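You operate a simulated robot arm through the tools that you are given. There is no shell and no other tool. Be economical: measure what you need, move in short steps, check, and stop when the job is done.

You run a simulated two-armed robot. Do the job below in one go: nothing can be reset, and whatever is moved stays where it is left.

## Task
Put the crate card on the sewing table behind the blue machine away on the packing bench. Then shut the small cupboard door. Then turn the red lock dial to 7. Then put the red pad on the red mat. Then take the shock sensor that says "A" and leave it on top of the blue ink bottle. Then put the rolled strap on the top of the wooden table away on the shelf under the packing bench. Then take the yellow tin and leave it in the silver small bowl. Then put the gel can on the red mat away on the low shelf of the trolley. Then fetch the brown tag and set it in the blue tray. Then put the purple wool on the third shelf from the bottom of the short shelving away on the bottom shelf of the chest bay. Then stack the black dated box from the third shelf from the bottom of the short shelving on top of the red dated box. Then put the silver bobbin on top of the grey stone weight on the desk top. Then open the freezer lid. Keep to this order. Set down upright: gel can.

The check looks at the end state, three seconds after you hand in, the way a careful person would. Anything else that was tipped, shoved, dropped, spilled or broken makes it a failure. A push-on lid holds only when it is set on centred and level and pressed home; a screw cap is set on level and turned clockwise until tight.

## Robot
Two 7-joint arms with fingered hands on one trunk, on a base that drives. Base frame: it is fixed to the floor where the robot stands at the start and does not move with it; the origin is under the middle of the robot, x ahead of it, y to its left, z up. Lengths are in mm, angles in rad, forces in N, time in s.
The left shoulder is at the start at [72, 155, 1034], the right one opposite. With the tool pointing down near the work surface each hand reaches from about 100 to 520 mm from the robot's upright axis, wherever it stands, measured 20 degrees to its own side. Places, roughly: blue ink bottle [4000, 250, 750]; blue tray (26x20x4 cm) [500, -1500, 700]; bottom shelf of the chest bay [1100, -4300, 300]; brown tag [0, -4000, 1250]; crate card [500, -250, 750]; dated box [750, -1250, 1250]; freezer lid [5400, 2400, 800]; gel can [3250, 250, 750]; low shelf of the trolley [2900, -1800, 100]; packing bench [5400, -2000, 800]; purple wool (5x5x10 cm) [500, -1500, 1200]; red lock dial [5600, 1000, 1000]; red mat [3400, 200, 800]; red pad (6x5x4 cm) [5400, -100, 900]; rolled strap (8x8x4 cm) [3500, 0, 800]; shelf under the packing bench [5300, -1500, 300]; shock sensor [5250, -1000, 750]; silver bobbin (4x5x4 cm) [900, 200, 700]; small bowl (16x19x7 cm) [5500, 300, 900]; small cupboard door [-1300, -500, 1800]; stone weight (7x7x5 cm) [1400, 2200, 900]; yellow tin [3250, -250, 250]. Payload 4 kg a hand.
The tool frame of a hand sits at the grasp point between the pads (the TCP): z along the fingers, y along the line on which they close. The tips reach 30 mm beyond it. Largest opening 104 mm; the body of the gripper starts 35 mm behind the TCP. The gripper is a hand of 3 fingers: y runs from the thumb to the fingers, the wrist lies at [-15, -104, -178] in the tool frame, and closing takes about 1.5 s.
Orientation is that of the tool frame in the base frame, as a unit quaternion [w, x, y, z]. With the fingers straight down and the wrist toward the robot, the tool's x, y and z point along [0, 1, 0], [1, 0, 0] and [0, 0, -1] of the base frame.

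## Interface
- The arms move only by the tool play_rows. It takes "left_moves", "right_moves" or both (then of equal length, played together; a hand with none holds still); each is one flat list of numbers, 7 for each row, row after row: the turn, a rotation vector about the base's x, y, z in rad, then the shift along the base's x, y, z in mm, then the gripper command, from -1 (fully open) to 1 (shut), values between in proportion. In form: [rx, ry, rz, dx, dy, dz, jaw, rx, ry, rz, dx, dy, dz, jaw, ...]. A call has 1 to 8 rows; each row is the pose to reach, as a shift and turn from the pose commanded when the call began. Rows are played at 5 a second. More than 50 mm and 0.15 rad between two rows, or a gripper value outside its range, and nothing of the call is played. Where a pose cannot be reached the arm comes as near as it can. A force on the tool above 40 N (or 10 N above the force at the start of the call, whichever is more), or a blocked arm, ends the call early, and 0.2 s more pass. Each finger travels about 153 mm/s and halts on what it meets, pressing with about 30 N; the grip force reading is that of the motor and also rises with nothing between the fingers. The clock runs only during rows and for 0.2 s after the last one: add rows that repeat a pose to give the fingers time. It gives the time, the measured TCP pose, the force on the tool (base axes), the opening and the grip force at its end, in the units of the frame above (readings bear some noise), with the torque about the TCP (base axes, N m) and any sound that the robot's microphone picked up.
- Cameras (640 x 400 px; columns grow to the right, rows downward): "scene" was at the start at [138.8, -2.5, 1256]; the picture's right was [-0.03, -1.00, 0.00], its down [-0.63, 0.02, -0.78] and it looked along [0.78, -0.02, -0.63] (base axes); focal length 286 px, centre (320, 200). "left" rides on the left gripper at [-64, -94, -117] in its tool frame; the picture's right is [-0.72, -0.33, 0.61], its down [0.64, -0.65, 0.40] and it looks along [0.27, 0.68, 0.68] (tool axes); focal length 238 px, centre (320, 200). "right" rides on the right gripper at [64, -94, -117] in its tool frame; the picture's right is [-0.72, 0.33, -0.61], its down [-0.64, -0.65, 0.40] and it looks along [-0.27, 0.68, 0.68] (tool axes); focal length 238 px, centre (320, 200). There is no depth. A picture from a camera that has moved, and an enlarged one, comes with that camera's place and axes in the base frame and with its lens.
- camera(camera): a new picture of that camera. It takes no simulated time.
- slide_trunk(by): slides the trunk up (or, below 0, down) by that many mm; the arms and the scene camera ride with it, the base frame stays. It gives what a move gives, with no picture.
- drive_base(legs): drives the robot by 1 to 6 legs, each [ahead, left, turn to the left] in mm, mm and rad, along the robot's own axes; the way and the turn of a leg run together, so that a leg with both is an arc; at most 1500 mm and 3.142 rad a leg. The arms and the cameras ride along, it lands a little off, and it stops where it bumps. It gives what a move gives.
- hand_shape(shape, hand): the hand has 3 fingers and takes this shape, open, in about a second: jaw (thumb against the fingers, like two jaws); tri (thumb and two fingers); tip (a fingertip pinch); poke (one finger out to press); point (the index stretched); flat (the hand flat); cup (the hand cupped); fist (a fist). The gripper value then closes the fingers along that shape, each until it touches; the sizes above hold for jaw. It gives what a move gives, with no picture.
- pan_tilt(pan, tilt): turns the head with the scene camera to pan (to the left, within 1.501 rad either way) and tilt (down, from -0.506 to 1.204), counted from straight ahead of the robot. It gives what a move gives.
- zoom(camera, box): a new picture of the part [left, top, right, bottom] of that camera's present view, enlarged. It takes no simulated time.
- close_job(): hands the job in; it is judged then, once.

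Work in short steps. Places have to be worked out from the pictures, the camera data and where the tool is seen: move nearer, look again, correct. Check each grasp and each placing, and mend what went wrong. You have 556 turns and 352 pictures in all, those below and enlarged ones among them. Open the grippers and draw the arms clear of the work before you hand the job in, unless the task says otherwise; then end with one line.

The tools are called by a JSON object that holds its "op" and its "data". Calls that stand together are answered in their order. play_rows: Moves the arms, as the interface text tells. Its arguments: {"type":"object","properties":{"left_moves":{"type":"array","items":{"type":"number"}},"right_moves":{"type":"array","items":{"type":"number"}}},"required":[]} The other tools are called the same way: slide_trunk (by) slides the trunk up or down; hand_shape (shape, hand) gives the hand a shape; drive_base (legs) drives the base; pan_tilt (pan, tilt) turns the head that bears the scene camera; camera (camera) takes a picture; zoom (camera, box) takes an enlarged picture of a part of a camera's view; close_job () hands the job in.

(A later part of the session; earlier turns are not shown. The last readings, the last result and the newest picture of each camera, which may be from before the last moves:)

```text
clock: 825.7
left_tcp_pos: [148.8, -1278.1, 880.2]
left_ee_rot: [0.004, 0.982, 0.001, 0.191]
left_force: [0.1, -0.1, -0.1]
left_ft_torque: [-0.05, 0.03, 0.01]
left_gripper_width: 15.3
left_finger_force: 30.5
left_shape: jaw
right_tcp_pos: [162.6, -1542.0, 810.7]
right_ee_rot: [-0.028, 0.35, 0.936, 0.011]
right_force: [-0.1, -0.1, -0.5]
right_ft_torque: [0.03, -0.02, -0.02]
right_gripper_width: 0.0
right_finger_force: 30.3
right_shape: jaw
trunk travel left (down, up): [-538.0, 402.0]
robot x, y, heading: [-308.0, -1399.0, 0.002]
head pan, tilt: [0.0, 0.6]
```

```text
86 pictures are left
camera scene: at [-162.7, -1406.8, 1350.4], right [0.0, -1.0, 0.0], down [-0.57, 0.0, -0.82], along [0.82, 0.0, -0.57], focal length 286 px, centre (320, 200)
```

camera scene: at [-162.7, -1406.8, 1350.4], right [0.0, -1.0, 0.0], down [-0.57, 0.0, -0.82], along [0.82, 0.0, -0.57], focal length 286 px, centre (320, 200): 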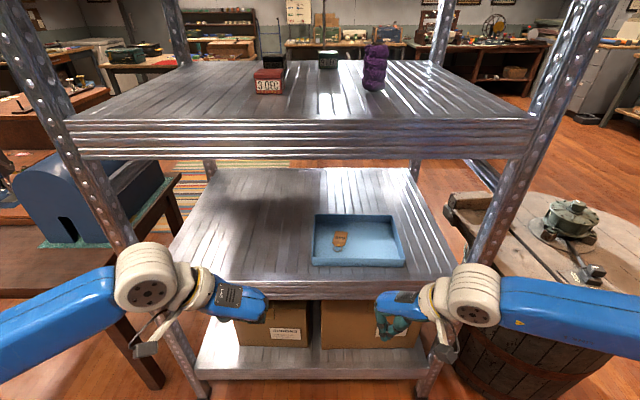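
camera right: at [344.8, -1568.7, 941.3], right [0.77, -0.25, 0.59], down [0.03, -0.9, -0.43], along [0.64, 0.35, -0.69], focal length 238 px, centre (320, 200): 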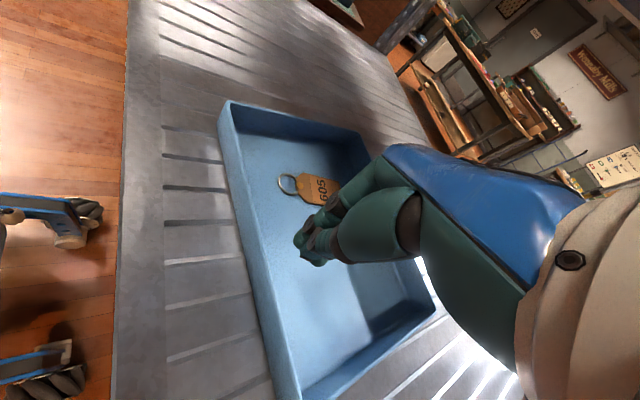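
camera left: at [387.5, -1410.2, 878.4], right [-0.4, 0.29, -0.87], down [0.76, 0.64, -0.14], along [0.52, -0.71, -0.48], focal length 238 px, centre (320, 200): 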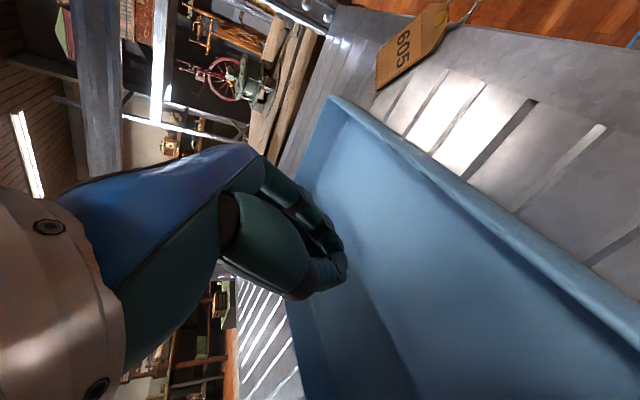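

Tag delivered. Next: purple wool (≈(544,-1532) on the third shelf). Raise both hands and straighten the right one.

{"op": "play_rows", "data": {"right_moves": [0, 0, -0.12, 0, 0, 25, -1, 0, 0, -0.24, 0, 0, 50, -1, 0, 0, -0.36, 0, 0, 75, -1, 0, 0, -0.48, 0, 0, 100, -1, 0, 0, -0.6, 0, 0, 125, -1, 0, 0, -0.72, 0, 0, 150, -1, 0, 0, -0.83, 0, 0, 175, -1, 0, 0, -0.83, 0, 0, 200, -1], "left_moves": [0, 0, 0, -10, 0, 35, 1, 0, 0, 0, -20, 0, 70, 1, 0, 0, 0, -30, 0, 105, 1, 0, 0, 0, -40, 0, 140, 1, 0, 0, 0, -50, 0, 175, 1, 0, 0, 0, -50, 0, 210, 1, 0, 0, 0, -50, 0, 245, 1, 0, 0, 0, -50, 0, 260, 1]}}

{"op": "slide_trunk", "data": {"by": 320}}

{"op": "drive_base", "data": {"legs": [[200, 0, 0]]}}

{"op": "camera", "data": {"camera": "scene"}}

```text
clock: 827.5
left_tcp_pos: [96.8, -1274.8, 1139.3]
left_ee_rot: [0.007, 0.981, 0.001, 0.193]
left_force: [0.2, -0.7, -0.7]
left_ft_torque: [0.01, 0.02, 0.02]
left_gripper_width: 15.6
left_finger_force: 29.7
left_shape: jaw
right_tcp_pos: [159.8, -1539.0, 1012.3]
right_ee_rot: [-0.019, 0.699, 0.715, 0.019]
right_force: [-0.2, -0.2, -0.3]
right_ft_torque: [0.01, -0.01, 0.04]
right_gripper_width: 103.7
right_finger_force: 0.0
right_shape: jaw
trunk travel left (down, up): [-538.0, 402.0]
robot x, y, heading: [-301.5, -1404.5, -0.003]
head pan, tilt: [0.0, 0.6]
```

```text
clock: 830.7
left_tcp_pos: [97.3, -1272.7, 1458.7]
left_ee_rot: [0.006, 0.981, 0.002, 0.193]
left_force: [-0.4, -0.7, 0.6]
left_ft_torque: [0.0, 0.01, -0.01]
left_gripper_width: 15.3
left_finger_force: 29.8
left_shape: jaw
right_tcp_pos: [160.6, -1537.8, 1333.4]
right_ee_rot: [-0.019, 0.698, 0.715, 0.018]
right_force: [0.3, 0.5, 0.1]
right_ft_torque: [-0.02, 0.0, 0.02]
right_gripper_width: 103.6
right_finger_force: 0.1
right_shape: jaw
trunk travel left (down, up): [-858.0, 82.0]
robot x, y, heading: [-304.7, -1403.0, 0.002]
head pan, tilt: [0.0, 0.6]
```

```text
clock: 832.3
left_tcp_pos: [287.1, -1270.2, 1460.7]
left_ee_rot: [0.006, 0.981, 0.004, 0.195]
left_force: [0.6, -0.6, 0.0]
left_ft_torque: [-0.01, -0.01, -0.02]
left_gripper_width: 15.5
left_finger_force: 29.7
left_shape: jaw
right_tcp_pos: [351.3, -1534.7, 1335.0]
right_ee_rot: [-0.019, 0.695, 0.718, 0.019]
right_force: [-0.7, -0.4, 0.1]
right_ft_torque: [-0.02, -0.02, -0.02]
right_gripper_width: 103.7
right_finger_force: 0.0
right_shape: jaw
trunk travel left (down, up): [-858.0, 82.0]
robot x, y, heading: [-109.9, -1404.1, 0.007]
head pan, tilt: [0.0, 0.6]
```

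```text
85 pictures are left
camera scene: at [26.1, -1399.8, 1671.1], right [0.01, -1.0, 0.0], down [-0.56, -0.01, -0.83], along [0.83, 0.01, -0.56], focal length 286 px, centre (320, 200)
```

scene: 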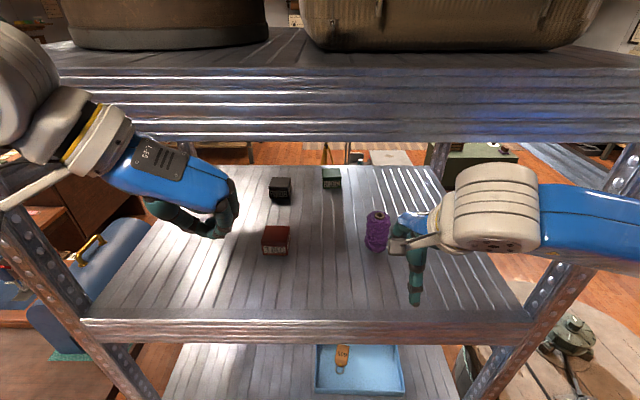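

The fourth shelf (underside ≈1540) is too low for a top approach, so I'll turn the right hand +90° (jaw closing along y) and slide in from the front around the wool at z≈1240.

{"op": "drive_base", "data": {"legs": [[-120, 0, 0]]}}

{"op": "play_rows", "data": {"right_moves": [0, 0, 0.14, 0, 0, 0, -1, 0, 0, 0.28, 0, 0, 0, -1, 0, 0, 0.42, 0, 0, -10, -1, 0, 0, 0.56, 0, 0, -20, -1, 0, 0, 0.7, 0, 0, -30, -1, 0, 0, 0.84, 0, 0, -40, -1, 0, 0, 0.98, 0, 0, -50, -1, 0, 0, 1.12, 0, 0, -60, -1]}}

{"op": "play_rows", "data": {"right_moves": [0, 0, 0.14, 0, 0, -10, -1, 0, 0, 0.28, 0, 0, -20, -1, 0, 0, 0.42, 0, 0, -30, -1, 0, 0, 0.45, 15, 0, -35, -1, 0, 0, 0.45, 30, 0, -35, -1, 0, 0, 0.45, 45, 0, -35, -1]}}

{"op": "camera", "data": {"camera": "right"}}

```text
clock: 833.5
left_tcp_pos: [186.2, -1272.4, 1454.8]
left_ee_rot: [0.006, 0.982, 0.004, 0.189]
left_force: [0.4, 0.9, -0.6]
left_ft_torque: [-0.03, 0.0, 0.0]
left_gripper_width: 15.5
left_finger_force: 30.1
left_shape: jaw
right_tcp_pos: [247.6, -1535.4, 1327.1]
right_ee_rot: [-0.023, 0.697, 0.717, 0.015]
right_force: [0.4, 0.3, -0.4]
right_ft_torque: [-0.01, 0.03, -0.01]
right_gripper_width: 103.9
right_finger_force: 0.1
right_shape: jaw
trunk travel left (down, up): [-858.0, 82.0]
robot x, y, heading: [-228.8, -1395.8, 0.009]
head pan, tilt: [0.0, 0.6]
```

```text
clock: 835.3
left_tcp_pos: [167.1, -1270.8, 1459.7]
left_ee_rot: [0.006, 0.981, 0.004, 0.195]
left_force: [0.6, 0.2, 0.3]
left_ft_torque: [0.02, -0.02, 0.03]
left_gripper_width: 15.8
left_finger_force: 30.3
left_shape: jaw
right_tcp_pos: [219.6, -1516.1, 1263.4]
right_ee_rot: [-0.003, 0.253, 0.967, -0.02]
right_force: [-0.4, -0.1, 0.2]
right_ft_torque: [-0.01, -0.02, 0.04]
right_gripper_width: 103.8
right_finger_force: 0.0
right_shape: jaw
right hand out of reach, approached as far as the arm can: row 7, 8
trunk travel left (down, up): [-858.0, 82.0]
robot x, y, heading: [-229.7, -1400.7, 0.007]
head pan, tilt: [0.0, 0.6]
```

```text
clock: 836.7
left_tcp_pos: [172.2, -1275.1, 1459.0]
left_ee_rot: [0.005, 0.981, 0.003, 0.193]
left_force: [0.0, 0.9, -0.3]
left_ft_torque: [0.0, 0.03, -0.02]
left_gripper_width: 15.7
left_finger_force: 30.0
left_shape: jaw
right_tcp_pos: [266.4, -1484.8, 1237.1]
right_ee_rot: [0.013, 0.125, 0.991, 0.051]
right_force: [-2.2, -2.2, -1.6]
right_ft_torque: [0.11, -0.14, 0.03]
right_gripper_width: 103.7
right_finger_force: 0.0
right_shape: jaw
right hand out of reach, approached as far as the arm can: row 1, 2, 3, 4, 5, 6
trunk travel left (down, up): [-858.0, 82.0]
robot x, y, heading: [-226.0, -1403.5, 0.005]
head pan, tilt: [0.0, 0.6]
```

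```text
84 pictures are left
camera right: at [176.1, -1571.8, 1342.1], right [0.75, 0.08, 0.65], down [0.48, -0.75, -0.46], along [0.46, 0.66, -0.6], focal length 238 px, centre (320, 200)
```

right: 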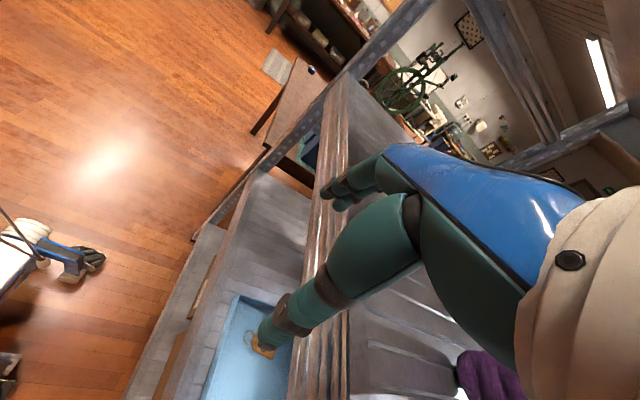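

Extend the arm forward (it reaches better there) and align y≈-1529.

{"op": "play_rows", "data": {"right_moves": [0, 0, 0.05, 20, -12, 0, -1, 0, 0, 0.1, 40, -24, 0, -1, 0, 0, 0.15, 60, -36, 0, -1, 0, 0, 0.2, 80, -44, 0, -1, 0, 0, 0.2, 80, -44, 0, -1]}}

{"op": "drive_base", "data": {"legs": [[110, 0, 0]]}}

{"op": "camera", "data": {"camera": "right"}}

```text
clock: 837.9
left_tcp_pos: [167.2, -1270.3, 1460.0]
left_ee_rot: [0.006, 0.981, 0.004, 0.195]
left_force: [0.7, -0.3, -0.2]
left_ft_torque: [0.0, -0.02, -0.04]
left_gripper_width: 15.7
left_finger_force: 30.8
left_shape: jaw
right_tcp_pos: [339.5, -1525.1, 1232.3]
right_ee_rot: [0.033, -0.025, 0.999, 0.032]
right_force: [-1.0, -0.4, -0.2]
right_ft_torque: [-0.01, 0.0, 0.03]
right_gripper_width: 104.1
right_finger_force: 0.1
right_shape: jaw
trunk travel left (down, up): [-858.0, 82.0]
robot x, y, heading: [-225.7, -1397.6, 0.009]
head pan, tilt: [0.0, 0.6]
```

```text
clock: 839.0
left_tcp_pos: [238.3, -1272.8, 1462.2]
left_ee_rot: [0.007, 0.981, 0.001, 0.196]
left_force: [0.1, 0.4, -0.5]
left_ft_torque: [0.03, -0.01, 0.0]
left_gripper_width: 15.6
left_finger_force: 29.6
left_shape: jaw
right_tcp_pos: [401.5, -1528.6, 1227.7]
right_ee_rot: [0.025, -0.024, 0.999, 0.031]
right_force: [-0.2, -0.8, -0.3]
right_ft_torque: [-0.01, 0.01, -0.04]
right_gripper_width: 104.3
right_finger_force: 0.0
right_shape: jaw
trunk travel left (down, up): [-858.0, 82.0]
robot x, y, heading: [-149.6, -1401.2, 0.006]
head pan, tilt: [0.0, 0.6]
stopped in leg 1: the robot was blocked; the commanded pose is now the measured one
```

```text
83 pictures are left
camera right: at [336.5, -1632.4, 1336.4], right [0.67, 0.32, 0.67], down [0.69, -0.6, -0.41], along [0.27, 0.74, -0.62], focal length 238 px, centre (320, 200)
```

right: 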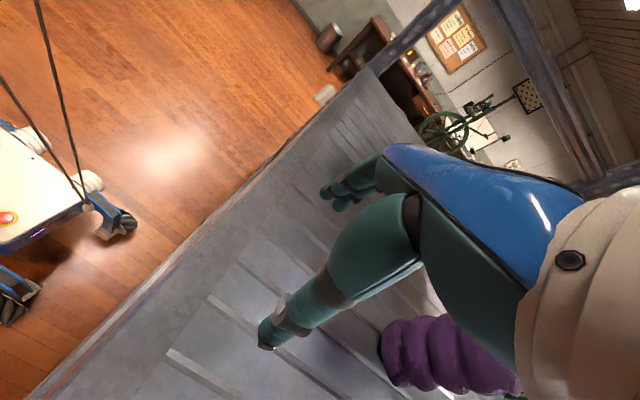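

The right elbow meets the post. Shift the base left 110 mm and reach further right with the arm.

{"op": "drive_base", "data": {"legs": [[-60, 0, 0], [0, 115, 0]]}}

{"op": "play_rows", "data": {"right_moves": [0, 0, 0, 5, -25, 2, -1, 0, 0, 0, 10, -50, 4, -1, 0, 0, 0, 15, -75, 6, -1, 0, 0, 0, 20, -100, 8, -1, 0, 0, 0, 25, -118, 8, -1, 0, 0, 0, 25, -118, 8, -1]}}

{"op": "drive_base", "data": {"legs": [[120, 0, 0]]}}

{"op": "camera", "data": {"camera": "scene"}}

```text
clock: 840.8
left_tcp_pos: [197.3, -1203.5, 1460.6]
left_ee_rot: [-0.006, 0.982, -0.005, 0.189]
left_force: [-0.8, -0.5, 0.4]
left_ft_torque: [0.04, -0.02, -0.01]
left_gripper_width: 15.1
left_finger_force: 30.4
left_shape: jaw
right_tcp_pos: [356.5, -1453.3, 1213.9]
right_ee_rot: [0.02, -0.019, 0.999, 0.045]
right_force: [0.8, -1.5, -0.7]
right_ft_torque: [0.11, 0.07, -0.01]
right_gripper_width: 104.2
right_finger_force: 0.0
right_shape: jaw
trunk travel left (down, up): [-858.0, 82.0]
robot x, y, heading: [-210.5, -1287.1, 0.002]
head pan, tilt: [0.0, 0.6]
```

```text
clock: 842.2
left_tcp_pos: [186.2, -1146.6, 1457.7]
left_ee_rot: [0.012, 0.981, 0.001, 0.194]
left_force: [0.0, 0.1, -0.5]
left_ft_torque: [-0.02, 0.03, 0.01]
left_gripper_width: 15.4
left_finger_force: 30.3
left_shape: jaw
right_tcp_pos: [392.9, -1511.6, 1217.7]
right_ee_rot: [0.022, -0.019, 0.999, 0.032]
right_force: [-0.2, 0.3, 0.0]
right_ft_torque: [-0.05, 0.01, -0.03]
right_gripper_width: 104.2
right_finger_force: 0.2
right_shape: jaw
right hand out of reach, approached as far as the arm can: row 3, 4, 5, 6
trunk travel left (down, up): [-858.0, 82.0]
robot x, y, heading: [-210.9, -1287.2, 0.002]
head pan, tilt: [0.0, 0.6]
```

```text
clock: 843.5
left_tcp_pos: [264.0, -1177.9, 1470.2]
left_ee_rot: [0.005, 0.979, -0.006, 0.203]
left_force: [-0.8, -0.1, -0.5]
left_ft_torque: [0.01, 0.0, 0.02]
left_gripper_width: 15.5
left_finger_force: 30.0
left_shape: jaw
right_tcp_pos: [462.9, -1552.4, 1211.5]
right_ee_rot: [0.017, -0.003, 0.999, 0.04]
right_force: [0.4, 1.3, 3.1]
right_ft_torque: [-0.18, -0.02, 0.0]
right_gripper_width: 102.9
right_finger_force: 0.0
right_shape: jaw
trunk travel left (down, up): [-858.0, 82.0]
robot x, y, heading: [-105.1, -1293.1, -0.007]
head pan, tilt: [0.0, 0.6]
stopped in leg 1: the robot was blocked; the commanded pose is now the measured one
```

```text
82 pictures are left
camera scene: at [-11.5, -1315.6, 1675.1], right [-0.01, -1.0, -0.02], down [-0.54, 0.02, -0.84], along [0.84, 0.0, -0.54], focal length 286 px, centre (320, 200)
```

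scene: 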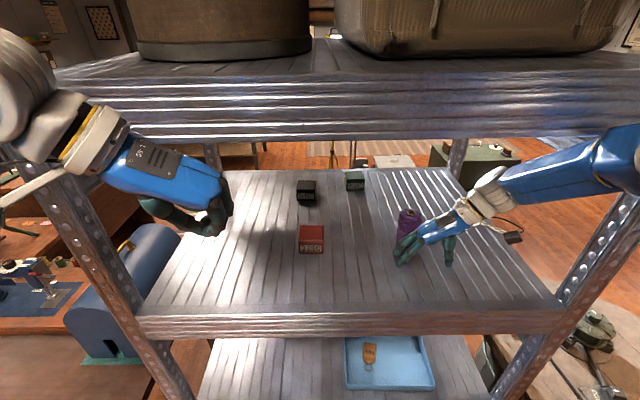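

Blocked again in this pose. Alternative: natural yaw with a 0.4 forward tilt (wrist lower and further back) lets the fingers pass over the wool under the fourth shelf. Back out and reorient.

{"op": "drive_base", "data": {"legs": [[-200, 0, 0.007]]}}

{"op": "play_rows", "data": {"right_moves": [0, 0, -0.14, 0, 0, 10, -1, 0, 0, -0.28, 0, 0, 20, -1, 0, 0, -0.42, 0, 0, 30, -1, 0, 0, -0.56, 0, 0, 40, -1, 0, 0, -0.7, 0, 0, 50, -1, 0, 0, -0.84, 0, 0, 60, -1, 0, 0, -0.98, 0, 0, 70, -1, 0, 0, -1.12, 0, 0, 80, -1]}}

{"op": "play_rows", "data": {"right_moves": [0, 0, -0.15, 0, 0, 5, -1, 0, 0, -0.3, 0, 0, 10, -1, 0, 0, -0.44, 0, 0, 15, -1, 0, 0, -0.44, 0, 0, 20, -1]}}

{"op": "play_rows", "data": {"right_moves": [0, -0.1, 0, 0, 0, 0, -1, 0, -0.2, 0, 0, 0, 0, -1, 0, -0.3, 0, 0, 0, 0, -1, 0, -0.42, 0, 0, 0, 0, -1, 0, -0.42, 0, 0, 0, 0, -1]}}

```text
clock: 844.5
left_tcp_pos: [251.2, -1157.1, 1459.0]
left_ee_rot: [0.011, 0.981, 0.0, 0.191]
left_force: [0.6, 0.4, 0.3]
left_ft_torque: [0.01, 0.0, -0.01]
left_gripper_width: 15.5
left_finger_force: 29.8
left_shape: jaw
right_tcp_pos: [454.8, -1521.8, 1212.4]
right_ee_rot: [0.016, -0.011, 0.999, 0.042]
right_force: [-2.8, 9.2, 22.5]
right_ft_torque: [-1.05, 0.23, -0.21]
right_gripper_width: 99.4
right_finger_force: 0.0
right_shape: jaw
trunk travel left (down, up): [-858.0, 82.0]
robot x, y, heading: [-152.0, -1290.2, 0.001]
head pan, tilt: [0.0, 0.6]
stopped in leg 1: the force on the tool passed its limit at 48 N (the readings are from after the stop); the commanded pose is now the measured one
```

```text
clock: 846.3
left_tcp_pos: [251.6, -1154.7, 1456.7]
left_ee_rot: [0.012, 0.982, 0.0, 0.191]
left_force: [1.2, -0.1, -0.8]
left_ft_torque: [0.01, -0.01, 0.05]
left_gripper_width: 15.6
left_finger_force: 30.0
left_shape: jaw
right_tcp_pos: [493.4, -1524.0, 1277.6]
right_ee_rot: [0.072, 0.516, 0.852, 0.056]
right_force: [-0.9, -0.7, -0.8]
right_ft_torque: [0.02, 0.0, 0.01]
right_gripper_width: 103.8
right_finger_force: 0.0
right_shape: jaw
right hand out of reach, approached as far as the arm can: row 4, 5, 6, 7, 8
trunk travel left (down, up): [-858.0, 82.0]
robot x, y, heading: [-150.3, -1286.8, 0.001]
head pan, tilt: [0.0, 0.6]
```

```text
clock: 847.3
left_tcp_pos: [251.6, -1153.8, 1457.2]
left_ee_rot: [0.011, 0.982, 0.0, 0.191]
left_force: [-0.3, -0.8, 0.6]
left_ft_torque: [-0.01, -0.01, 0.02]
left_gripper_width: 15.5
left_finger_force: 30.0
left_shape: jaw
right_tcp_pos: [453.6, -1523.1, 1308.4]
right_ee_rot: [0.035, 0.695, 0.718, 0.016]
right_force: [0.2, -0.4, 0.3]
right_ft_torque: [-0.01, -0.01, -0.01]
right_gripper_width: 103.8
right_finger_force: 0.0
right_shape: jaw
trunk travel left (down, up): [-858.0, 82.0]
robot x, y, heading: [-151.8, -1289.7, -0.003]
head pan, tilt: [0.0, 0.6]
```

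```text
clock: 848.5
left_tcp_pos: [251.7, -1155.0, 1458.5]
left_ee_rot: [0.011, 0.981, 0.0, 0.191]
left_force: [0.6, -0.1, 0.1]
left_ft_torque: [0.02, 0.02, 0.0]
left_gripper_width: 15.7
left_finger_force: 30.3
left_shape: jaw
right_tcp_pos: [453.8, -1525.1, 1309.0]
right_ee_rot: [0.184, 0.676, 0.695, 0.162]
right_force: [0.7, -0.2, 0.9]
right_ft_torque: [-0.01, 0.0, -0.01]
right_gripper_width: 104.0
right_finger_force: 0.0
right_shape: jaw
trunk travel left (down, up): [-858.0, 82.0]
robot x, y, heading: [-152.8, -1285.5, -0.001]
head pan, tilt: [0.0, 0.6]
```

Now the right hand is tilted at (454,-1525,1309). Check view.

{"op": "camera", "data": {"camera": "right"}}

{"op": "camera", "data": {"camera": "scene"}}

```text
81 pictures are left
camera right: at [313.9, -1461.2, 1365.2], right [0.01, -0.69, 0.72], down [-0.37, -0.67, -0.64], along [0.93, -0.26, -0.26], focal length 238 px, centre (320, 200)
```

right: 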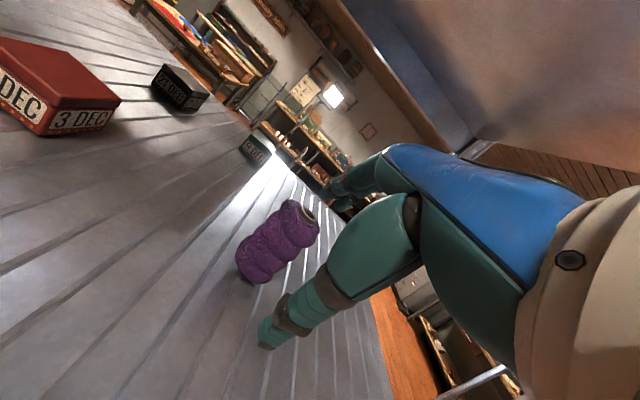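

```text
80 pictures are left
camera scene: at [-10.3, -1289.1, 1670.5], right [0.0, -1.0, 0.0], down [-0.57, 0.0, -0.82], along [0.82, 0.0, -0.57], focal length 286 px, centre (320, 200)
```

scene: 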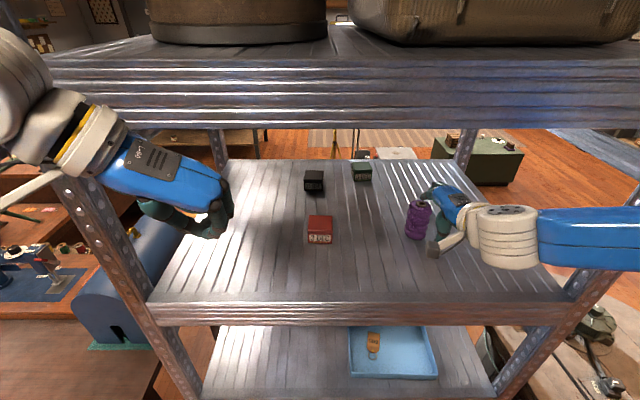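

Wool ≈(547,-1529). Raise to z≈1350, move over it, then descend with the fingers straddling it.

{"op": "play_rows", "data": {"right_moves": [0, 0, 0, 0, 0, 22, -1, 0, 0, 0, 0, -2, 43, -1, 0, 0, 0, 32, -4, 43, -1, 0, 0, 0, 64, -4, 43, -1, 0, 0, 0, 93, -4, 43, -1, 0, 0, 0, 93, -4, 43, -1]}}

{"op": "camera", "data": {"camera": "right"}}

```text
clock: 849.9
left_tcp_pos: [250.3, -1153.9, 1457.7]
left_ee_rot: [0.011, 0.981, 0.0, 0.192]
left_force: [-0.5, -0.1, -0.7]
left_ft_torque: [0.04, -0.01, 0.0]
left_gripper_width: 15.5
left_finger_force: 29.9
left_shape: jaw
right_tcp_pos: [544.1, -1529.9, 1352.7]
right_ee_rot: [0.185, 0.676, 0.695, 0.161]
right_force: [0.4, 0.3, 0.3]
right_ft_torque: [0.0, 0.01, 0.01]
right_gripper_width: 103.7
right_finger_force: 0.0
right_shape: jaw
trunk travel left (down, up): [-858.0, 82.0]
robot x, y, heading: [-152.4, -1287.4, 0.004]
head pan, tilt: [0.0, 0.6]
```

```text
79 pictures are left
camera right: at [405.5, -1466.3, 1409.9], right [0.01, -0.69, 0.72], down [-0.37, -0.67, -0.64], along [0.93, -0.26, -0.26], focal length 238 px, centre (320, 200)
```

right: 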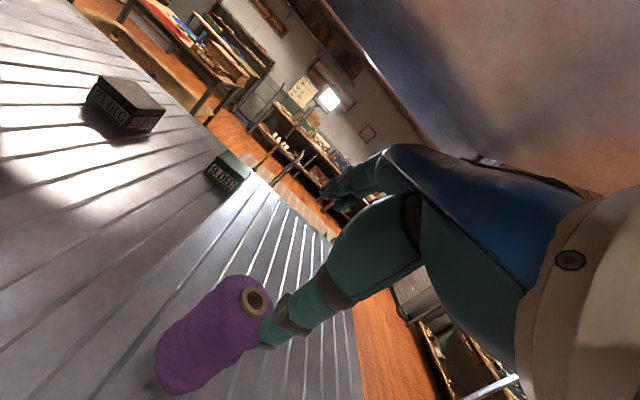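

Aligned. Shift −8 mm and descend to z≈1247, then close.

{"op": "play_rows", "data": {"right_moves": [0, 0, 0, -8, 2, -25, -1, 0, 0, 0, -8, 2, -55, -1, 0, 0, 0, -8, 2, -85, -1, 0, 0, 0, -8, 2, -103, -1, 0, 0, 0, -8, 2, -103, 0, 0, 0, 0, -8, 2, -103, 1, 0, 0, 0, -8, 2, -103, 1, 0, 0, 0, -8, 2, -103, 1]}}

{"op": "camera", "data": {"camera": "right"}}

```text
clock: 851.7
left_tcp_pos: [251.5, -1155.5, 1456.4]
left_ee_rot: [0.011, 0.982, -0.001, 0.191]
left_force: [-0.1, 0.1, -0.8]
left_ft_torque: [0.0, 0.0, 0.0]
left_gripper_width: 15.5
left_finger_force: 29.5
left_shape: jaw
right_tcp_pos: [538.7, -1525.0, 1250.1]
right_ee_rot: [0.185, 0.677, 0.694, 0.161]
right_force: [-0.7, -0.6, -0.1]
right_ft_torque: [0.0, 0.02, -0.01]
right_gripper_width: 40.5
right_finger_force: 30.1
right_shape: jaw
trunk travel left (down, up): [-858.0, 82.0]
robot x, y, heading: [-154.1, -1288.3, 0.003]
head pan, tilt: [0.0, 0.6]
```

```text
78 pictures are left
camera right: at [398.4, -1463.4, 1306.2], right [0.01, -0.69, 0.72], down [-0.37, -0.67, -0.64], along [0.93, -0.26, -0.26], focal length 238 px, centre (320, 200)
```

right: 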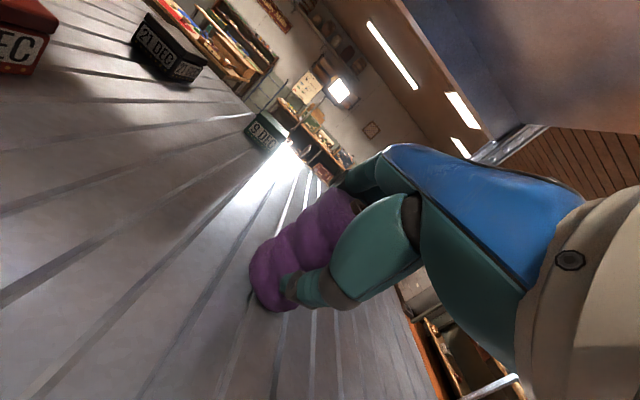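

Wool gripped. Lift 60 mm and drive back out.

{"op": "play_rows", "data": {"right_moves": [0, 0, 0, 0, 0, 25, 1, 0, 0, 0, -10, 0, 55, 1, 0, 0, 0, -30, 0, 60, 1, 0, 0, 0, -50, 0, 60, 1, 0, 0, 0, -50, 0, 60, 1]}}

{"op": "drive_base", "data": {"legs": [[-350, 0, 0]]}}

{"op": "camera", "data": {"camera": "scene"}}

```text
clock: 852.9
left_tcp_pos: [250.7, -1155.8, 1456.4]
left_ee_rot: [0.011, 0.982, 0.001, 0.191]
left_force: [0.7, -0.2, -0.6]
left_ft_torque: [0.05, -0.01, 0.01]
left_gripper_width: 15.4
left_finger_force: 30.1
left_shape: jaw
right_tcp_pos: [487.9, -1527.6, 1306.8]
right_ee_rot: [0.184, 0.676, 0.695, 0.162]
right_force: [-0.3, 0.3, 0.3]
right_ft_torque: [0.0, 0.03, -0.02]
right_gripper_width: 40.3
right_finger_force: 29.6
right_shape: jaw
trunk travel left (down, up): [-858.0, 82.0]
robot x, y, heading: [-154.1, -1287.9, 0.002]
head pan, tilt: [0.0, 0.6]
```

```text
clock: 855.1
left_tcp_pos: [-88.1, -1153.9, 1456.0]
left_ee_rot: [0.01, 0.982, 0.002, 0.19]
left_force: [0.3, 0.5, 0.9]
left_ft_torque: [0.02, -0.01, -0.01]
left_gripper_width: 15.6
left_finger_force: 30.3
left_shape: jaw
right_tcp_pos: [149.6, -1524.8, 1304.9]
right_ee_rot: [0.183, 0.676, 0.696, 0.161]
right_force: [0.6, 0.5, 0.8]
right_ft_torque: [0.0, -0.03, 0.02]
right_gripper_width: 40.2
right_finger_force: 29.7
right_shape: jaw
trunk travel left (down, up): [-858.0, 82.0]
robot x, y, heading: [-494.7, -1291.1, 0.006]
head pan, tilt: [0.0, 0.6]
```

```text
77 pictures are left
camera scene: at [-348.6, -1288.8, 1670.0], right [0.0, -1.0, 0.0], down [-0.57, 0.0, -0.82], along [0.82, 0.0, -0.57], focal length 286 px, centre (320, 200)
```

scene: 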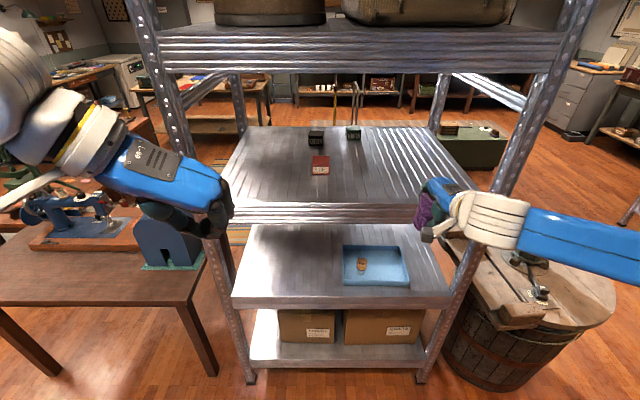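

Wool held. Turn right and travel to the chest bay (x≈1100).

{"op": "play_rows", "data": {"right_moves": [0, 0, 0, -40, 0, 0, 1, 0, 0, 0, -80, 0, 0, 1, 0, 0, 0, -110, 0, 0, 1, 0, 0, 0, -110, 0, 0, 1]}}

{"op": "drive_base", "data": {"legs": [[0, 0, -1.57], [1450, 0, 0], [0, 1450, 0]]}}

{"op": "pan_tilt", "data": {"pan": 0, "tilt": 0.6}}

{"op": "camera", "data": {"camera": "scene"}}

```text
clock: 856.1
left_tcp_pos: [-95.2, -1155.7, 1457.3]
left_ee_rot: [0.011, 0.981, 0.001, 0.192]
left_force: [-0.3, -0.6, -0.2]
left_ft_torque: [0.01, 0.03, -0.03]
left_gripper_width: 15.6
left_finger_force: 30.3
left_shape: jaw
right_tcp_pos: [30.4, -1525.3, 1308.3]
right_ee_rot: [0.185, 0.675, 0.695, 0.163]
right_force: [0.1, -0.5, 0.1]
right_ft_torque: [-0.01, -0.01, -0.03]
right_gripper_width: 40.5
right_finger_force: 29.9
right_shape: jaw
trunk travel left (down, up): [-858.0, 82.0]
robot x, y, heading: [-497.6, -1286.1, 0.003]
head pan, tilt: [0.0, 0.6]
```

```text
clock: 870.7
left_tcp_pos: [369.8, -3139.2, 1465.2]
left_ee_rot: [0.146, 0.702, -0.683, 0.138]
left_force: [-0.2, 1.3, 1.0]
left_ft_torque: [0.02, -0.04, 0.04]
left_gripper_width: 15.6
left_finger_force: 29.7
left_shape: jaw
right_tcp_pos: [4.7, -3277.8, 1316.8]
right_ee_rot: [0.251, 0.967, 0.029, -0.014]
right_force: [-1.2, -0.4, -0.1]
right_ft_torque: [-0.01, -0.06, 0.08]
right_gripper_width: 39.4
right_finger_force: 29.9
right_shape: jaw
trunk travel left (down, up): [-858.0, 82.0]
robot x, y, heading: [226.0, -2756.8, -1.533]
head pan, tilt: [0.0, 0.6]
stopped in leg 3: the robot was blocked; the commanded pose is now the measured one
```

```text
clock: 871.3
left_tcp_pos: [413.3, -3145.6, 1458.0]
left_ee_rot: [0.153, 0.706, -0.68, 0.124]
left_force: [0.0, 0.4, -0.7]
left_ft_torque: [-0.05, 0.02, 0.01]
left_gripper_width: 15.1
left_finger_force: 30.6
left_shape: jaw
right_tcp_pos: [43.1, -3283.6, 1320.8]
right_ee_rot: [0.25, 0.967, 0.034, -0.028]
right_force: [0.8, 0.0, 0.6]
right_ft_torque: [0.0, 0.02, -0.03]
right_gripper_width: 39.7
right_finger_force: 29.8
right_shape: jaw
trunk travel left (down, up): [-858.0, 82.0]
robot x, y, heading: [224.9, -2763.8, -1.534]
head pan, tilt: [0.0, 0.6]
```

```text
76 pictures are left
camera scene: at [259.1, -2901.4, 1671.3], right [-1.0, -0.04, 0.02], down [-0.03, 0.56, -0.82], along [0.02, -0.82, -0.56], focal length 286 px, centre (320, 200)
```

scene: 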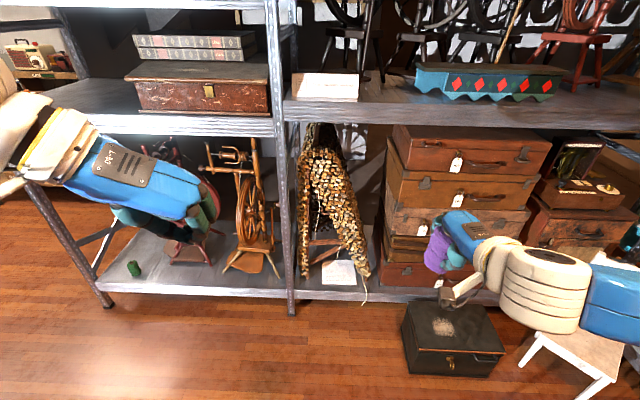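

Blocked by the barrel behind me. Move forward 250 first, then left to x≈1380.

{"op": "drive_base", "data": {"legs": [[280, 0, -0.035], [0, 1150, 0]]}}

{"op": "slide_trunk", "data": {"by": -400}}

{"op": "slide_trunk", "data": {"by": -350}}

{"op": "camera", "data": {"camera": "scene"}}

```text
clock: 878.7
left_tcp_pos: [1532.4, -3425.9, 1458.8]
left_ee_rot: [0.148, 0.694, -0.693, 0.127]
left_force: [-0.8, -0.1, 0.3]
left_ft_torque: [0.01, -0.03, 0.0]
left_gripper_width: 15.6
left_finger_force: 29.9
left_shape: jaw
right_tcp_pos: [1159.1, -3552.3, 1313.9]
right_ee_rot: [0.248, 0.968, 0.016, -0.024]
right_force: [-0.3, 0.6, -0.5]
right_ft_torque: [0.03, -0.01, 0.01]
right_gripper_width: 39.6
right_finger_force: 30.0
right_shape: jaw
trunk travel left (down, up): [-858.0, 82.0]
robot x, y, heading: [1383.3, -3035.9, -1.565]
head pan, tilt: [0.0, 0.6]
```

```text
clock: 882.5
left_tcp_pos: [1533.5, -3424.0, 1058.4]
left_ee_rot: [0.149, 0.693, -0.693, 0.128]
left_force: [0.9, 1.3, 0.2]
left_ft_torque: [0.02, 0.0, -0.01]
left_gripper_width: 15.4
left_finger_force: 29.7
left_shape: jaw
right_tcp_pos: [1162.0, -3549.7, 914.9]
right_ee_rot: [0.248, 0.968, 0.017, -0.023]
right_force: [0.5, 0.4, -0.5]
right_ft_torque: [-0.01, 0.01, 0.02]
right_gripper_width: 39.3
right_finger_force: 30.4
right_shape: jaw
trunk travel left (down, up): [-458.0, 482.0]
robot x, y, heading: [1383.1, -3032.0, -1.565]
head pan, tilt: [0.0, 0.6]
```

```text
clock: 886.0
left_tcp_pos: [1534.0, -3423.9, 709.4]
left_ee_rot: [-0.149, -0.693, 0.693, -0.127]
left_force: [0.2, 0.1, 0.4]
left_ft_torque: [-0.03, -0.03, -0.01]
left_gripper_width: 15.4
left_finger_force: 30.4
left_shape: jaw
right_tcp_pos: [1162.1, -3548.8, 565.6]
right_ee_rot: [0.249, 0.968, 0.016, -0.024]
right_force: [0.2, 0.2, -0.1]
right_ft_torque: [0.0, -0.03, -0.03]
right_gripper_width: 39.1
right_finger_force: 29.6
right_shape: jaw
trunk travel left (down, up): [-108.0, 832.0]
robot x, y, heading: [1380.9, -3031.8, -1.571]
head pan, tilt: [0.0, 0.6]
```

```text
75 pictures are left
camera scene: at [1384.0, -3173.6, 920.6], right [-1.0, 0.0, 0.0], down [0.0, 0.57, -0.82], along [0.0, -0.82, -0.57], focal length 286 px, centre (320, 200)
```

scene: 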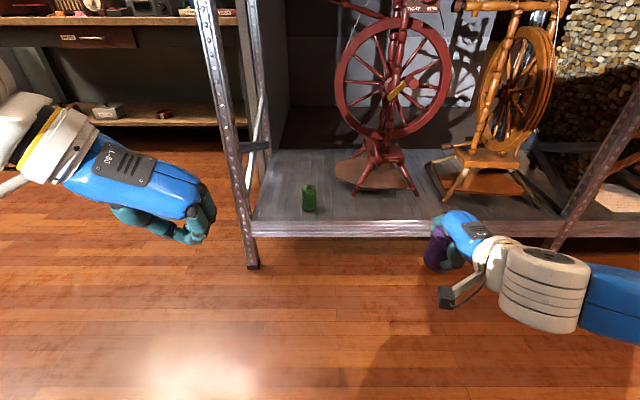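

Bottom shelf ≈z 250, front y≈-3996; free area left of the green bottle (≈(1530,-4120)). Drive left and forward.

{"op": "drive_base", "data": {"legs": [[0, 330, 0], [480, 0, 0]]}}

{"op": "play_rows", "data": {"right_moves": [0, 0, 0, 15, 0, -30, 1, 0, 0, 0, 30, 0, -60, 1, 0, 0, 0, 40, 0, -90, 1, 0, 0, 0, 45, 0, -120, 1, 0, 0, 0, 45, 0, -140, 1, 0, 0, 0, 45, 0, -140, 1]}}

{"op": "camera", "data": {"camera": "right"}}

{"op": "camera", "data": {"camera": "scene"}}

```text
clock: 890.6
left_tcp_pos: [1880.6, -3903.5, 708.9]
left_ee_rot: [0.15, 0.695, -0.692, 0.128]
left_force: [0.0, -0.1, 0.1]
left_ft_torque: [0.0, 0.0, 0.01]
left_gripper_width: 15.5
left_finger_force: 29.8
left_shape: jaw
right_tcp_pos: [1508.2, -4031.8, 564.1]
right_ee_rot: [0.248, 0.968, 0.018, -0.023]
right_force: [0.3, -0.1, -0.6]
right_ft_torque: [0.03, -0.02, -0.01]
right_gripper_width: 39.1
right_finger_force: 30.0
right_shape: jaw
trunk travel left (down, up): [-108.0, 832.0]
robot x, y, heading: [1726.7, -3516.5, -1.566]
head pan, tilt: [0.0, 0.6]
```

```text
clock: 892.0
left_tcp_pos: [1879.9, -3903.4, 709.6]
left_ee_rot: [0.15, 0.695, -0.691, 0.128]
left_force: [-0.6, -0.1, 1.2]
left_ft_torque: [0.02, -0.01, 0.0]
left_gripper_width: 15.6
left_finger_force: 29.8
left_shape: jaw
right_tcp_pos: [1508.1, -4026.5, 547.0]
right_ee_rot: [0.249, 0.968, 0.019, -0.023]
right_force: [0.2, 0.0, -1.1]
right_ft_torque: [0.04, 0.0, 0.02]
right_gripper_width: 39.0
right_finger_force: 30.3
right_shape: jaw
right hand out of reach, approached as far as the arm can: row 1, 2, 3, 4, 5, 6
trunk travel left (down, up): [-108.0, 832.0]
robot x, y, heading: [1726.0, -3515.3, -1.561]
head pan, tilt: [0.0, 0.6]
```

```text
74 pictures are left
camera right: at [1571.8, -3885.7, 602.1], right [-0.68, -0.01, 0.73], down [-0.69, 0.36, -0.63], along [-0.26, -0.93, -0.25], focal length 238 px, centre (320, 200)
```

right: 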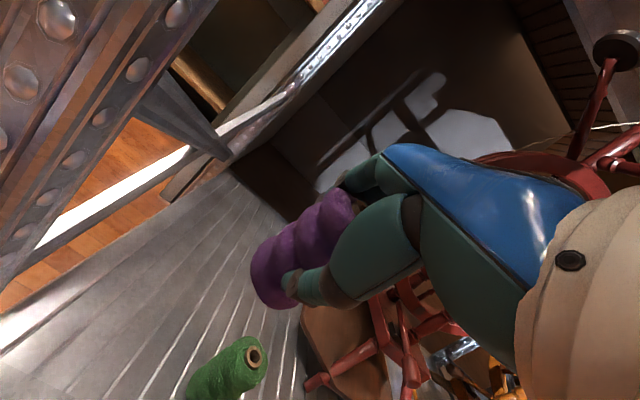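

```text
73 pictures are left
camera scene: at [1729.3, -3654.1, 920.5], right [-1.0, -0.01, 0.0], down [0.0, 0.57, -0.82], along [0.0, -0.82, -0.57], focal length 286 px, centre (320, 200)
```

scene: 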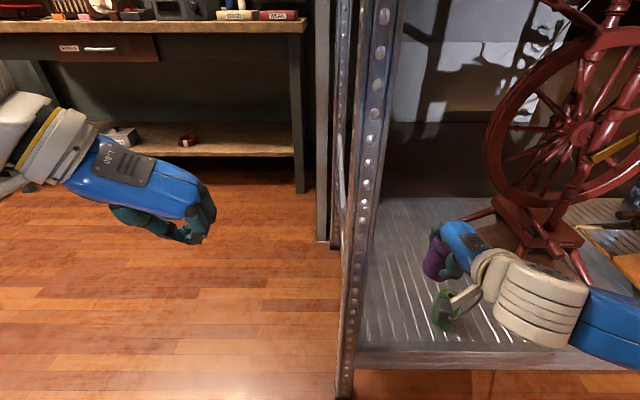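

The green item is another wool, so this is the right place. The arm is too folded to go lower; lower the trunk, then extend forward and down.

{"op": "slide_trunk", "data": {"by": -105}}

{"op": "play_rows", "data": {"right_moves": [0, 0, 0, 10, -25, 0, 1, 0, 0, 0, 20, -50, -5, 1, 0, 0, 0, 25, -75, -15, 1, 0, 0, 0, 25, -95, -35, 1, 0, 0, 0, 25, -95, -60, 1, 0, 0, 0, 25, -95, -85, 1, 0, 0, 0, 25, -95, -100, 1, 0, 0, 0, 25, -95, -100, 1]}}

{"op": "camera", "data": {"camera": "right"}}

```text
clock: 893.4
left_tcp_pos: [1880.7, -3902.4, 604.3]
left_ee_rot: [0.15, 0.695, -0.691, 0.128]
left_force: [0.2, 0.2, 0.0]
left_ft_torque: [0.0, 0.02, -0.01]
left_gripper_width: 15.3
left_finger_force: 30.4
left_shape: jaw
right_tcp_pos: [1509.1, -4026.7, 442.2]
right_ee_rot: [0.249, 0.968, 0.02, -0.023]
right_force: [0.1, -1.0, 0.2]
right_ft_torque: [0.01, -0.04, 0.02]
right_gripper_width: 39.0
right_finger_force: 29.8
right_shape: jaw
trunk travel left (down, up): [-3.0, 937.0]
robot x, y, heading: [1729.2, -3512.0, -1.568]
head pan, tilt: [0.0, 0.6]
```

```text
clock: 895.2
left_tcp_pos: [1880.0, -3903.2, 604.2]
left_ee_rot: [0.15, 0.695, -0.692, 0.128]
left_force: [0.4, 0.2, -0.4]
left_ft_torque: [0.0, 0.03, 0.02]
left_gripper_width: 15.6
left_finger_force: 29.7
left_shape: jaw
right_tcp_pos: [1506.4, -4102.0, 426.8]
right_ee_rot: [0.248, 0.968, 0.019, -0.023]
right_force: [0.6, -0.7, -0.3]
right_ft_torque: [0.01, 0.02, 0.03]
right_gripper_width: 38.9
right_finger_force: 30.0
right_shape: jaw
right hand out of reach, approached as far as the arm can: row 3, 4, 5, 6, 7, 8
trunk travel left (down, up): [-3.0, 937.0]
robot x, y, heading: [1732.1, -3510.1, -1.568]
head pan, tilt: [0.0, 0.6]
```

```text
72 pictures are left
camera right: at [1570.5, -3961.9, 482.0], right [-0.68, -0.01, 0.73], down [-0.69, 0.36, -0.63], along [-0.26, -0.93, -0.25], focal length 238 px, centre (320, 200)
```

right: 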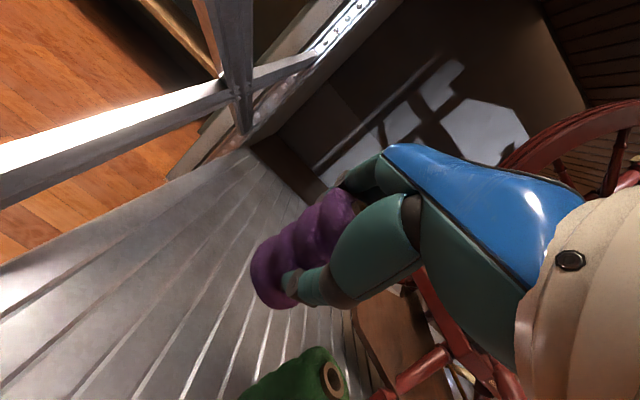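

The tilted wrist can't go lower. Reduce the tilt by 0.29 rad (the wool will lean ~16°, within its self-righting range) and lower.

{"op": "play_rows", "data": {"right_moves": [0.1, 0, 0, 5, 0, 0, 1, 0.2, 0, 0, 10, 0, -5, 1, 0.29, 0, 0, 15, 0, -15, 1, 0.29, 0, 0, 15, 0, -40, 1, 0.29, 0, 0, 15, 0, -65, 1, 0.29, 0, 0, 15, 0, -85, 1, 0.29, 0, 0, 15, 0, -85, 1]}}

```text
clock: 896.8
left_tcp_pos: [1881.3, -3902.3, 605.2]
left_ee_rot: [0.149, 0.695, -0.691, 0.127]
left_force: [-0.2, -0.4, 0.2]
left_ft_torque: [-0.03, 0.01, 0.02]
left_gripper_width: 15.5
left_finger_force: 29.8
left_shape: jaw
right_tcp_pos: [1518.2, -4103.6, 344.2]
right_ee_rot: [0.106, 0.994, 0.022, -0.02]
right_force: [0.3, 0.1, -1.1]
right_ft_torque: [-0.02, 0.03, 0.01]
right_gripper_width: 38.8
right_finger_force: 29.8
right_shape: jaw
trunk travel left (down, up): [-3.0, 937.0]
robot x, y, heading: [1731.9, -3511.4, -1.565]
head pan, tilt: [0.0, 0.6]
```

Reached z≈344. Lower slowly to contact.

{"op": "play_rows", "data": {"right_moves": [0, 0, 0, 0, 0, -10, 1, 0, 0, 0, 0, 0, -18, 1, 0, 0, 0, 0, 0, -25, 1, 0, 0, 0, 0, 0, -31, 1, 0, 0, 0, 0, 0, -37, 1, 0, 0, 0, 0, 0, -42, 1]}}

{"op": "camera", "data": {"camera": "right"}}

```text
clock: 898.0
left_tcp_pos: [1881.7, -3901.1, 604.9]
left_ee_rot: [0.151, 0.695, -0.691, 0.129]
left_force: [0.3, -0.4, 0.2]
left_ft_torque: [0.02, -0.02, 0.04]
left_gripper_width: 15.6
left_finger_force: 30.0
left_shape: jaw
right_tcp_pos: [1518.9, -4104.2, 323.1]
right_ee_rot: [0.118, 0.993, 0.023, -0.018]
right_force: [1.9, 3.4, 19.9]
right_ft_torque: [0.21, 0.06, -0.02]
right_gripper_width: 38.4
right_finger_force: 29.6
right_shape: jaw
trunk travel left (down, up): [-3.0, 937.0]
robot x, y, heading: [1725.9, -3509.7, -1.568]
head pan, tilt: [0.0, 0.6]
stopped in row 5 (right hand): the force on the tool passed its limit at 43 N (the readings are from after the stop); the commanded pose is now the measured one
```

```text
71 pictures are left
camera right: at [1582.5, -3983.7, 413.5], right [-0.68, -0.21, 0.7], down [-0.69, 0.51, -0.52], along [-0.25, -0.83, -0.49], focal length 238 px, centre (320, 200)
```

right: 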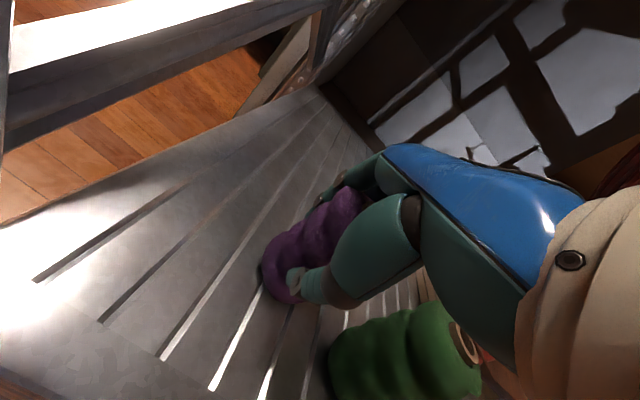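

Contact. Ease up slightly, open slowly, then rise.

{"op": "play_rows", "data": {"right_moves": [0, 0, 0, 0, 0, 2, 1, 0, 0, 0, 0, 0, 2, 0.3, 0, 0, 0, 0, 0, 2, 0, 0, 0, 0, 0, 0, 2, -0.2, 0, 0, 0, 0, 0, 4, -0.5, 0, 0, 0, 0, 0, 4, -1, 0, 0, 0, 0, 0, 4, -1]}}

{"op": "camera", "data": {"camera": "right"}}

```text
clock: 899.5
left_tcp_pos: [1881.7, -3902.5, 605.1]
left_ee_rot: [0.15, 0.695, -0.692, 0.128]
left_force: [0.8, -0.3, 0.0]
left_ft_torque: [-0.03, 0.02, -0.01]
left_gripper_width: 15.3
left_finger_force: 29.8
left_shape: jaw
right_tcp_pos: [1517.6, -4103.4, 320.1]
right_ee_rot: [0.111, 0.993, 0.023, -0.019]
right_force: [0.4, -0.2, -0.3]
right_ft_torque: [-0.02, 0.02, 0.02]
right_gripper_width: 103.9
right_finger_force: 0.0
right_shape: jaw
trunk travel left (down, up): [-3.0, 937.0]
robot x, y, heading: [1727.0, -3517.1, -1.566]
head pan, tilt: [0.0, 0.6]
```

```text
70 pictures are left
camera right: at [1581.5, -3983.3, 412.8], right [-0.68, -0.21, 0.7], down [-0.69, 0.52, -0.51], along [-0.26, -0.83, -0.5], focal length 238 px, centre (320, 200)
```

right: 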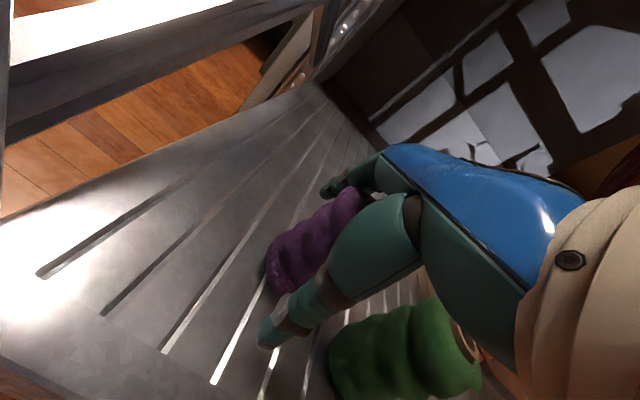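

Wool stands by itself. Raise straight up with the trunk and check.

{"op": "slide_trunk", "data": {"by": 200}}

{"op": "camera", "data": {"camera": "right"}}

```text
clock: 901.7
left_tcp_pos: [1880.8, -3903.7, 803.3]
left_ee_rot: [0.149, 0.695, -0.692, 0.127]
left_force: [-1.1, 0.2, 0.8]
left_ft_torque: [-0.04, 0.01, 0.03]
left_gripper_width: 15.5
left_finger_force: 30.5
left_shape: jaw
right_tcp_pos: [1519.4, -4105.0, 521.4]
right_ee_rot: [0.111, 0.993, 0.023, -0.019]
right_force: [-0.1, 0.3, 0.3]
right_ft_torque: [0.01, 0.03, 0.01]
right_gripper_width: 103.4
right_finger_force: 0.0
right_shape: jaw
trunk travel left (down, up): [-203.0, 737.0]
robot x, y, heading: [1726.5, -3515.6, -1.562]
head pan, tilt: [0.0, 0.6]
```

```text
69 pictures are left
camera right: at [1581.6, -3983.7, 612.8], right [-0.68, -0.21, 0.7], down [-0.69, 0.52, -0.51], along [-0.26, -0.83, -0.5], focal length 238 px, centre (320, 200)
```

right: 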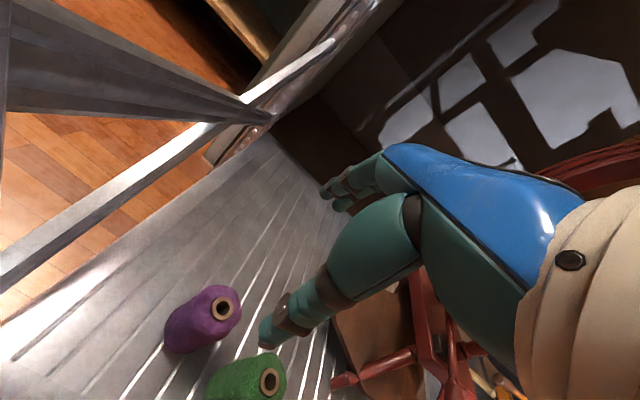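

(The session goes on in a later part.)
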